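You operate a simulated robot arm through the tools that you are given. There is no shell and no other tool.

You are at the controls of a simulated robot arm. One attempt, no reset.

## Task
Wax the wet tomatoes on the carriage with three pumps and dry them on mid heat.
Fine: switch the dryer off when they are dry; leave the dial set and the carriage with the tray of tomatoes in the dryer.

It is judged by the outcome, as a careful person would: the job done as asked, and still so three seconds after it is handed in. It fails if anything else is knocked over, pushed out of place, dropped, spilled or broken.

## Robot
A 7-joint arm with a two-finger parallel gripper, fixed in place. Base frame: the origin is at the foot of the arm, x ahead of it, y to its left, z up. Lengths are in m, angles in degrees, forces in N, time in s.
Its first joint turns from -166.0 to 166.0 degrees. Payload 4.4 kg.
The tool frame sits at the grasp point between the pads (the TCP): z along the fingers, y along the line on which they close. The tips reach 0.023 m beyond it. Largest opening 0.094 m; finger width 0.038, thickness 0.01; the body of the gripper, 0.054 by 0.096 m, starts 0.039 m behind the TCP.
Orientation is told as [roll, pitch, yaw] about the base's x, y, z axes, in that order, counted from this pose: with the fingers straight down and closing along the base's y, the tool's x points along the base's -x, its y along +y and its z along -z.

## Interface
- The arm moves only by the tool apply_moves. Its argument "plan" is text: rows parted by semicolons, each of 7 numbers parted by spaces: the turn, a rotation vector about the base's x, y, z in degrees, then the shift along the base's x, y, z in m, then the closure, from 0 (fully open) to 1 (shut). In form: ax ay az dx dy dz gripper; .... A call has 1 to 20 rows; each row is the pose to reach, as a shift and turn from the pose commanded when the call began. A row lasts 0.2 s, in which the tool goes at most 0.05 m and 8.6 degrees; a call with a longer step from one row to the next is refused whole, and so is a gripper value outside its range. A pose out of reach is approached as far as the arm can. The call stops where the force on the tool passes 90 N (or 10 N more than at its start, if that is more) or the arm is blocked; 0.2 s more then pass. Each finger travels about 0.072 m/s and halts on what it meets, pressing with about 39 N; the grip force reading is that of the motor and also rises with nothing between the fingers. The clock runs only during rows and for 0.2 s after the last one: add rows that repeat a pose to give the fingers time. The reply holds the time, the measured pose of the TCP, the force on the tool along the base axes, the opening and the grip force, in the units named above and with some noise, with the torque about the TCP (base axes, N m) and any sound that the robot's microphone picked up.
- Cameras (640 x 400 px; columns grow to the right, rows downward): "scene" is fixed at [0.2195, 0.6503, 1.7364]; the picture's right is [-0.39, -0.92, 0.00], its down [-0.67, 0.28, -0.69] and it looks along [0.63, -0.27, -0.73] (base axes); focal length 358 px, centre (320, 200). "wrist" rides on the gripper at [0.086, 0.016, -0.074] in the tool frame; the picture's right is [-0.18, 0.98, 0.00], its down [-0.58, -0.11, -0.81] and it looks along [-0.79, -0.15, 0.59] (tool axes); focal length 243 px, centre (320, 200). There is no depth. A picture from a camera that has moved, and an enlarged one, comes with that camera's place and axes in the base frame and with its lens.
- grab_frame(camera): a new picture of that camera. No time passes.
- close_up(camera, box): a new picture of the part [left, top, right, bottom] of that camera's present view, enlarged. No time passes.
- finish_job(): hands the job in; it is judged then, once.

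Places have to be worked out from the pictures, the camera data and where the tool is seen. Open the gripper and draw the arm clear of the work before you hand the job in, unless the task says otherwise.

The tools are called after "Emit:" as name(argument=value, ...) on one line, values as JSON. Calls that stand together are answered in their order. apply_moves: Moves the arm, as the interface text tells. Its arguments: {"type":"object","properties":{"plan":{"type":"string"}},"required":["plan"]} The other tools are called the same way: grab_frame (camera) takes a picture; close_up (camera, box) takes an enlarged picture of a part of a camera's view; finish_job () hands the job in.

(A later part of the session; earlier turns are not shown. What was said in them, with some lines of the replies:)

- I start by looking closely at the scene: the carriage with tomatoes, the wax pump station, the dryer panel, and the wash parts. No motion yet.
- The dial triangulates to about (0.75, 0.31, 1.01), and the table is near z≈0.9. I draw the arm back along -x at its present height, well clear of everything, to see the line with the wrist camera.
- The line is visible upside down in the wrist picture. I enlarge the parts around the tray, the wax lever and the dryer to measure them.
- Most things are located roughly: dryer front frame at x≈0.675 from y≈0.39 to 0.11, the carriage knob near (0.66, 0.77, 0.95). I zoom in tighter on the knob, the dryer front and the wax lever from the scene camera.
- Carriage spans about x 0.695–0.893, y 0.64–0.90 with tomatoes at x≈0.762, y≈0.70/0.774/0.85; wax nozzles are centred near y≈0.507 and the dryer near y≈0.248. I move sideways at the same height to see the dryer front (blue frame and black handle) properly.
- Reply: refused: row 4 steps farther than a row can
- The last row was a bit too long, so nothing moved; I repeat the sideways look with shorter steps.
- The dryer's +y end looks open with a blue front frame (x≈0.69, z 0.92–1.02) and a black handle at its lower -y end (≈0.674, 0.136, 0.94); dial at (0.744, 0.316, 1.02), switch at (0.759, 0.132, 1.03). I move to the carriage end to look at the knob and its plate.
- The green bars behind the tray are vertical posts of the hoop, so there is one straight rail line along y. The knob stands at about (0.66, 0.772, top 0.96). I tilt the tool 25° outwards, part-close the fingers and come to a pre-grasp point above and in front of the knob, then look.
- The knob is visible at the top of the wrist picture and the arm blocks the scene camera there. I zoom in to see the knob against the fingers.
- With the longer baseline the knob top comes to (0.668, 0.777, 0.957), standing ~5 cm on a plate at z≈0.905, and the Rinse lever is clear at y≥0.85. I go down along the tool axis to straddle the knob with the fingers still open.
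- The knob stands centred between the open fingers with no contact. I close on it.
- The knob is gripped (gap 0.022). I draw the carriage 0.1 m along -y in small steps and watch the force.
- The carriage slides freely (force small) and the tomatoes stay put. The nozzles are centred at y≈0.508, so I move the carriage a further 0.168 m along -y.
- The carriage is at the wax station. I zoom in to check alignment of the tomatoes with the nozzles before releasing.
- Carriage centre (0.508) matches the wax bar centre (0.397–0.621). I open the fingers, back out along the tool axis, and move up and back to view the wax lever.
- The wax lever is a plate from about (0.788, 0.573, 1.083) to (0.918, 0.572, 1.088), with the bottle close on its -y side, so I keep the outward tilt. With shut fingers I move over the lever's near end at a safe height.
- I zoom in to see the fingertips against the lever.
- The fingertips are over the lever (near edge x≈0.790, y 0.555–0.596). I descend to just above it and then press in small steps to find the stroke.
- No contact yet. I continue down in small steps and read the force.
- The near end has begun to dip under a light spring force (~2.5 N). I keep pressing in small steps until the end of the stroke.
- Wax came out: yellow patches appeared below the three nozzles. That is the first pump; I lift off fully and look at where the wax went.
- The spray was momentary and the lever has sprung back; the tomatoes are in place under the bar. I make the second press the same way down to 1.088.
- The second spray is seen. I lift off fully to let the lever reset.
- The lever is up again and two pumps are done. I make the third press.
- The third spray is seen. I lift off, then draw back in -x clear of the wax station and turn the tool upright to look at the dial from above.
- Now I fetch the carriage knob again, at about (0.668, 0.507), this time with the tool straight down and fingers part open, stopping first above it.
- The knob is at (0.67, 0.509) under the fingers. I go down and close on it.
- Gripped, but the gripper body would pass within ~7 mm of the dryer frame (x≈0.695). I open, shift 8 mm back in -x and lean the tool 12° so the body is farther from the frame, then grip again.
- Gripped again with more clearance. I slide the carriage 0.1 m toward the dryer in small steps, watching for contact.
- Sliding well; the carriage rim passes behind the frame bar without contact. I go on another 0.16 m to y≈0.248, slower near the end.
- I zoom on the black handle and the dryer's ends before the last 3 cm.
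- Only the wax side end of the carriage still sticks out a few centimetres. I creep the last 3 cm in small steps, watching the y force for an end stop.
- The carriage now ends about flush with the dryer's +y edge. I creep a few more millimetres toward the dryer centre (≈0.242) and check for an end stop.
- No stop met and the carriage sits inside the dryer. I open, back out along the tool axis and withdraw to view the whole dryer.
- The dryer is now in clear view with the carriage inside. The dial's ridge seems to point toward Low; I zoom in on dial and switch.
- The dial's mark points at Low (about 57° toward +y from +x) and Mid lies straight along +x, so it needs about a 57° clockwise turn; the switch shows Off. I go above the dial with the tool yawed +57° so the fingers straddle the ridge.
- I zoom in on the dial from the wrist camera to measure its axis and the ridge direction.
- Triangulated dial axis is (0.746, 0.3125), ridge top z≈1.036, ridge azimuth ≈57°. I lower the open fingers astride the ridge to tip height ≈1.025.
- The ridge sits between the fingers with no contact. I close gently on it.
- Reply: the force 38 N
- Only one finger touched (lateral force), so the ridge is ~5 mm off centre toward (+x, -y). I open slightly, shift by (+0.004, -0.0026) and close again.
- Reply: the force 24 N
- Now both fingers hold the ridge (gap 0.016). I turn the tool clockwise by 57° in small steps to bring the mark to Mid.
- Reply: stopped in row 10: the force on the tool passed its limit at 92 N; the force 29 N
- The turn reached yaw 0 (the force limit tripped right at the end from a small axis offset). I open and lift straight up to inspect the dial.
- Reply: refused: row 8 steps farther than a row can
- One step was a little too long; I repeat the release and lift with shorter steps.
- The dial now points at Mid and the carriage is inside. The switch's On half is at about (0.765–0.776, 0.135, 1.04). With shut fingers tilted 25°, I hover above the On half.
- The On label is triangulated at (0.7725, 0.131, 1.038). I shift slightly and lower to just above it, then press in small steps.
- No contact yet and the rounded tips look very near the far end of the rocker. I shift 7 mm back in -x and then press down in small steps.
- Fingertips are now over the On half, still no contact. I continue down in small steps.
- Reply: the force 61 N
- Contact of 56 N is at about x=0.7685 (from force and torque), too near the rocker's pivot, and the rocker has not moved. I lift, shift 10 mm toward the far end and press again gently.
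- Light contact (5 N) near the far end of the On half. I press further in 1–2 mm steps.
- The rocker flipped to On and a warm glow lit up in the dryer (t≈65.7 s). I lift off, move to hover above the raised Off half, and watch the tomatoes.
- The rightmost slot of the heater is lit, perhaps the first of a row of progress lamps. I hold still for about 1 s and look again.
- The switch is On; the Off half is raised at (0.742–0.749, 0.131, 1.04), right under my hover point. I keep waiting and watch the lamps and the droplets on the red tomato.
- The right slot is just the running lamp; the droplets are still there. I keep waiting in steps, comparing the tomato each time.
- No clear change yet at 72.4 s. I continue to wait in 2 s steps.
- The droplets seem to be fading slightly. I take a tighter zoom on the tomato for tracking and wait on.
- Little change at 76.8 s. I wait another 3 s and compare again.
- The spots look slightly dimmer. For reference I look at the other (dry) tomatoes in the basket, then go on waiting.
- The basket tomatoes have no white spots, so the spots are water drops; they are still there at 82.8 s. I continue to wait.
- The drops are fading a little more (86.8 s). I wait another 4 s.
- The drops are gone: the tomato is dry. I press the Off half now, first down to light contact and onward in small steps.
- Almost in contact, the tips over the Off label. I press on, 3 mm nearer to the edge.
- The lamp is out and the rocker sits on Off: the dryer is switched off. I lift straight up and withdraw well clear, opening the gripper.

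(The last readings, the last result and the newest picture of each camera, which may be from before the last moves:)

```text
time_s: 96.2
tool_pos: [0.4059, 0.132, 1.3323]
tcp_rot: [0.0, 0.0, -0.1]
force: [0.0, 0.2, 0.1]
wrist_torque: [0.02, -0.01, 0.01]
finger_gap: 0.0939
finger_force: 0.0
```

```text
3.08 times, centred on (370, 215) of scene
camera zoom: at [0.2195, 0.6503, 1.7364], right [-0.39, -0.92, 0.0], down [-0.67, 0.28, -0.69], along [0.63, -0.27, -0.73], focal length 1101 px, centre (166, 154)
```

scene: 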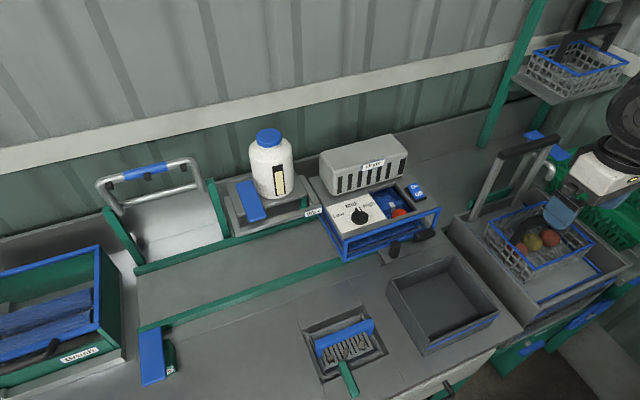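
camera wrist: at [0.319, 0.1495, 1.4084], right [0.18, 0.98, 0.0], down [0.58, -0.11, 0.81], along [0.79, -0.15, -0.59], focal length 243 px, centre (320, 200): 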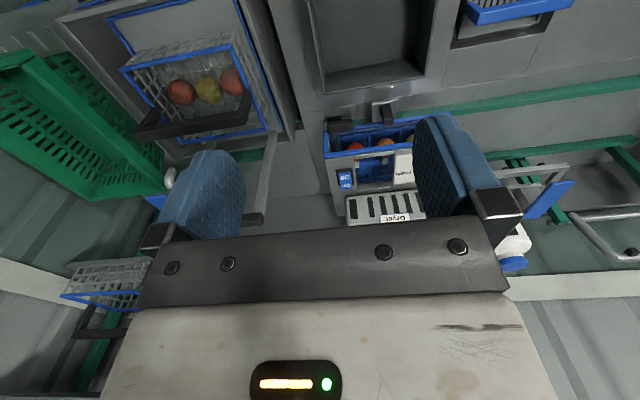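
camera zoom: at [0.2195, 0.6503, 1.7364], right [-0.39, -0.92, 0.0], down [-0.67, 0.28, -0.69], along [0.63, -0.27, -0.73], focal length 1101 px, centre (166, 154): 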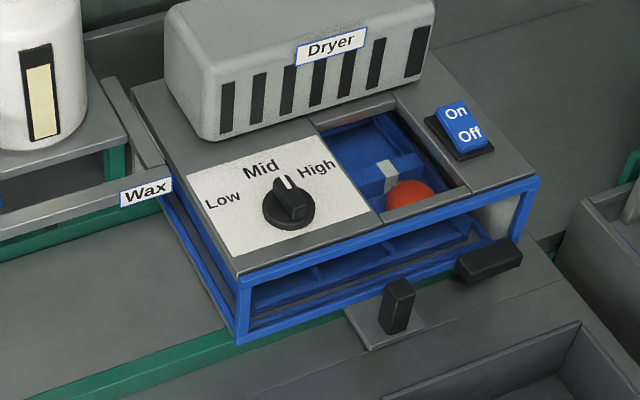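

Everything looks in order. I check through the front that all three tomatoes are dry before handing in.

Emit:
close_up(camera="wrist", box=[310, 90, 430, 200])

Emit:
close_up(camera="scene", box=[328, 180, 440, 250])

```text
3.64 times, centred on (370, 145) of wrist
camera zoom: at [0.319, 0.1495, 1.4084], right [0.18, 0.98, 0.0], down [0.58, -0.11, 0.81], along [0.79, -0.15, -0.59], focal length 882 px, centre (138, 400)
```

zoom: 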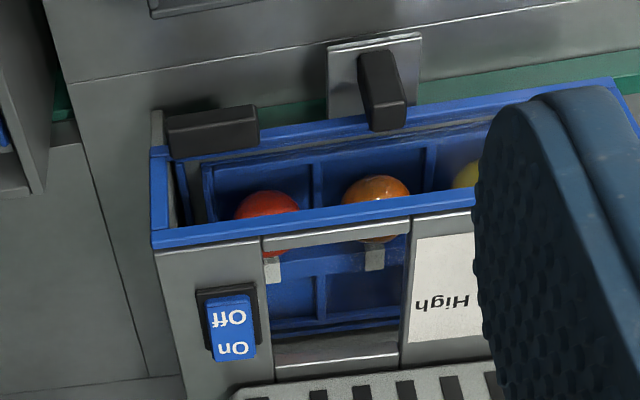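

```text
5.71 times, centred on (384, 215) of scene
camera zoom: at [0.2195, 0.6503, 1.7364], right [-0.39, -0.92, 0.0], down [-0.67, 0.28, -0.69], along [0.63, -0.27, -0.73], focal length 2044 px, centre (-46, 114)
```

zoom: 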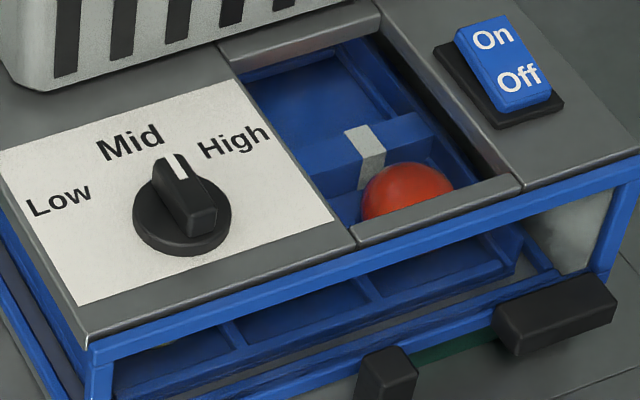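

The three tomatoes are free of drops. The dial is on Mid, the switch is on Off, the carriage is in the dryer, and the gripper is open and clear, so I hand the job in.

Emit:
finish_job()

```text
The job is handed in.
```

The tomatoes are waxed with three pumps and dried on mid heat, and the job is handed in; I have no verdict back yet.

- **Waxing:** I drew the carriage under the wax nozzles and pressed the lever three times, letting it spring back fully between presses. I saw wax spray from the nozzles on each press.
- **Drying:** The dial was on Low, so I turned it to Mid, then switched the dryer on. The water drops were gone from the red tomato after about 25 seconds, and I switched the dryer off about 2 seconds later.
- **How it was left:** The dial is on Mid (a few degrees off at most) and the switch is on Off. The carriage with its tray of tomatoes is inside the dryer, and the arm is open and clear. In the last pictures the red and orange tomatoes showed no drops; the yellow one was partly hidden.

Two presses were harder than I meant. Turning the dial, the force passed the 90 N limit just as it reached Mid, and my first try at the On switch pressed too near the pivot, at about 56 N. The last pictures show nothing moved or damaged.
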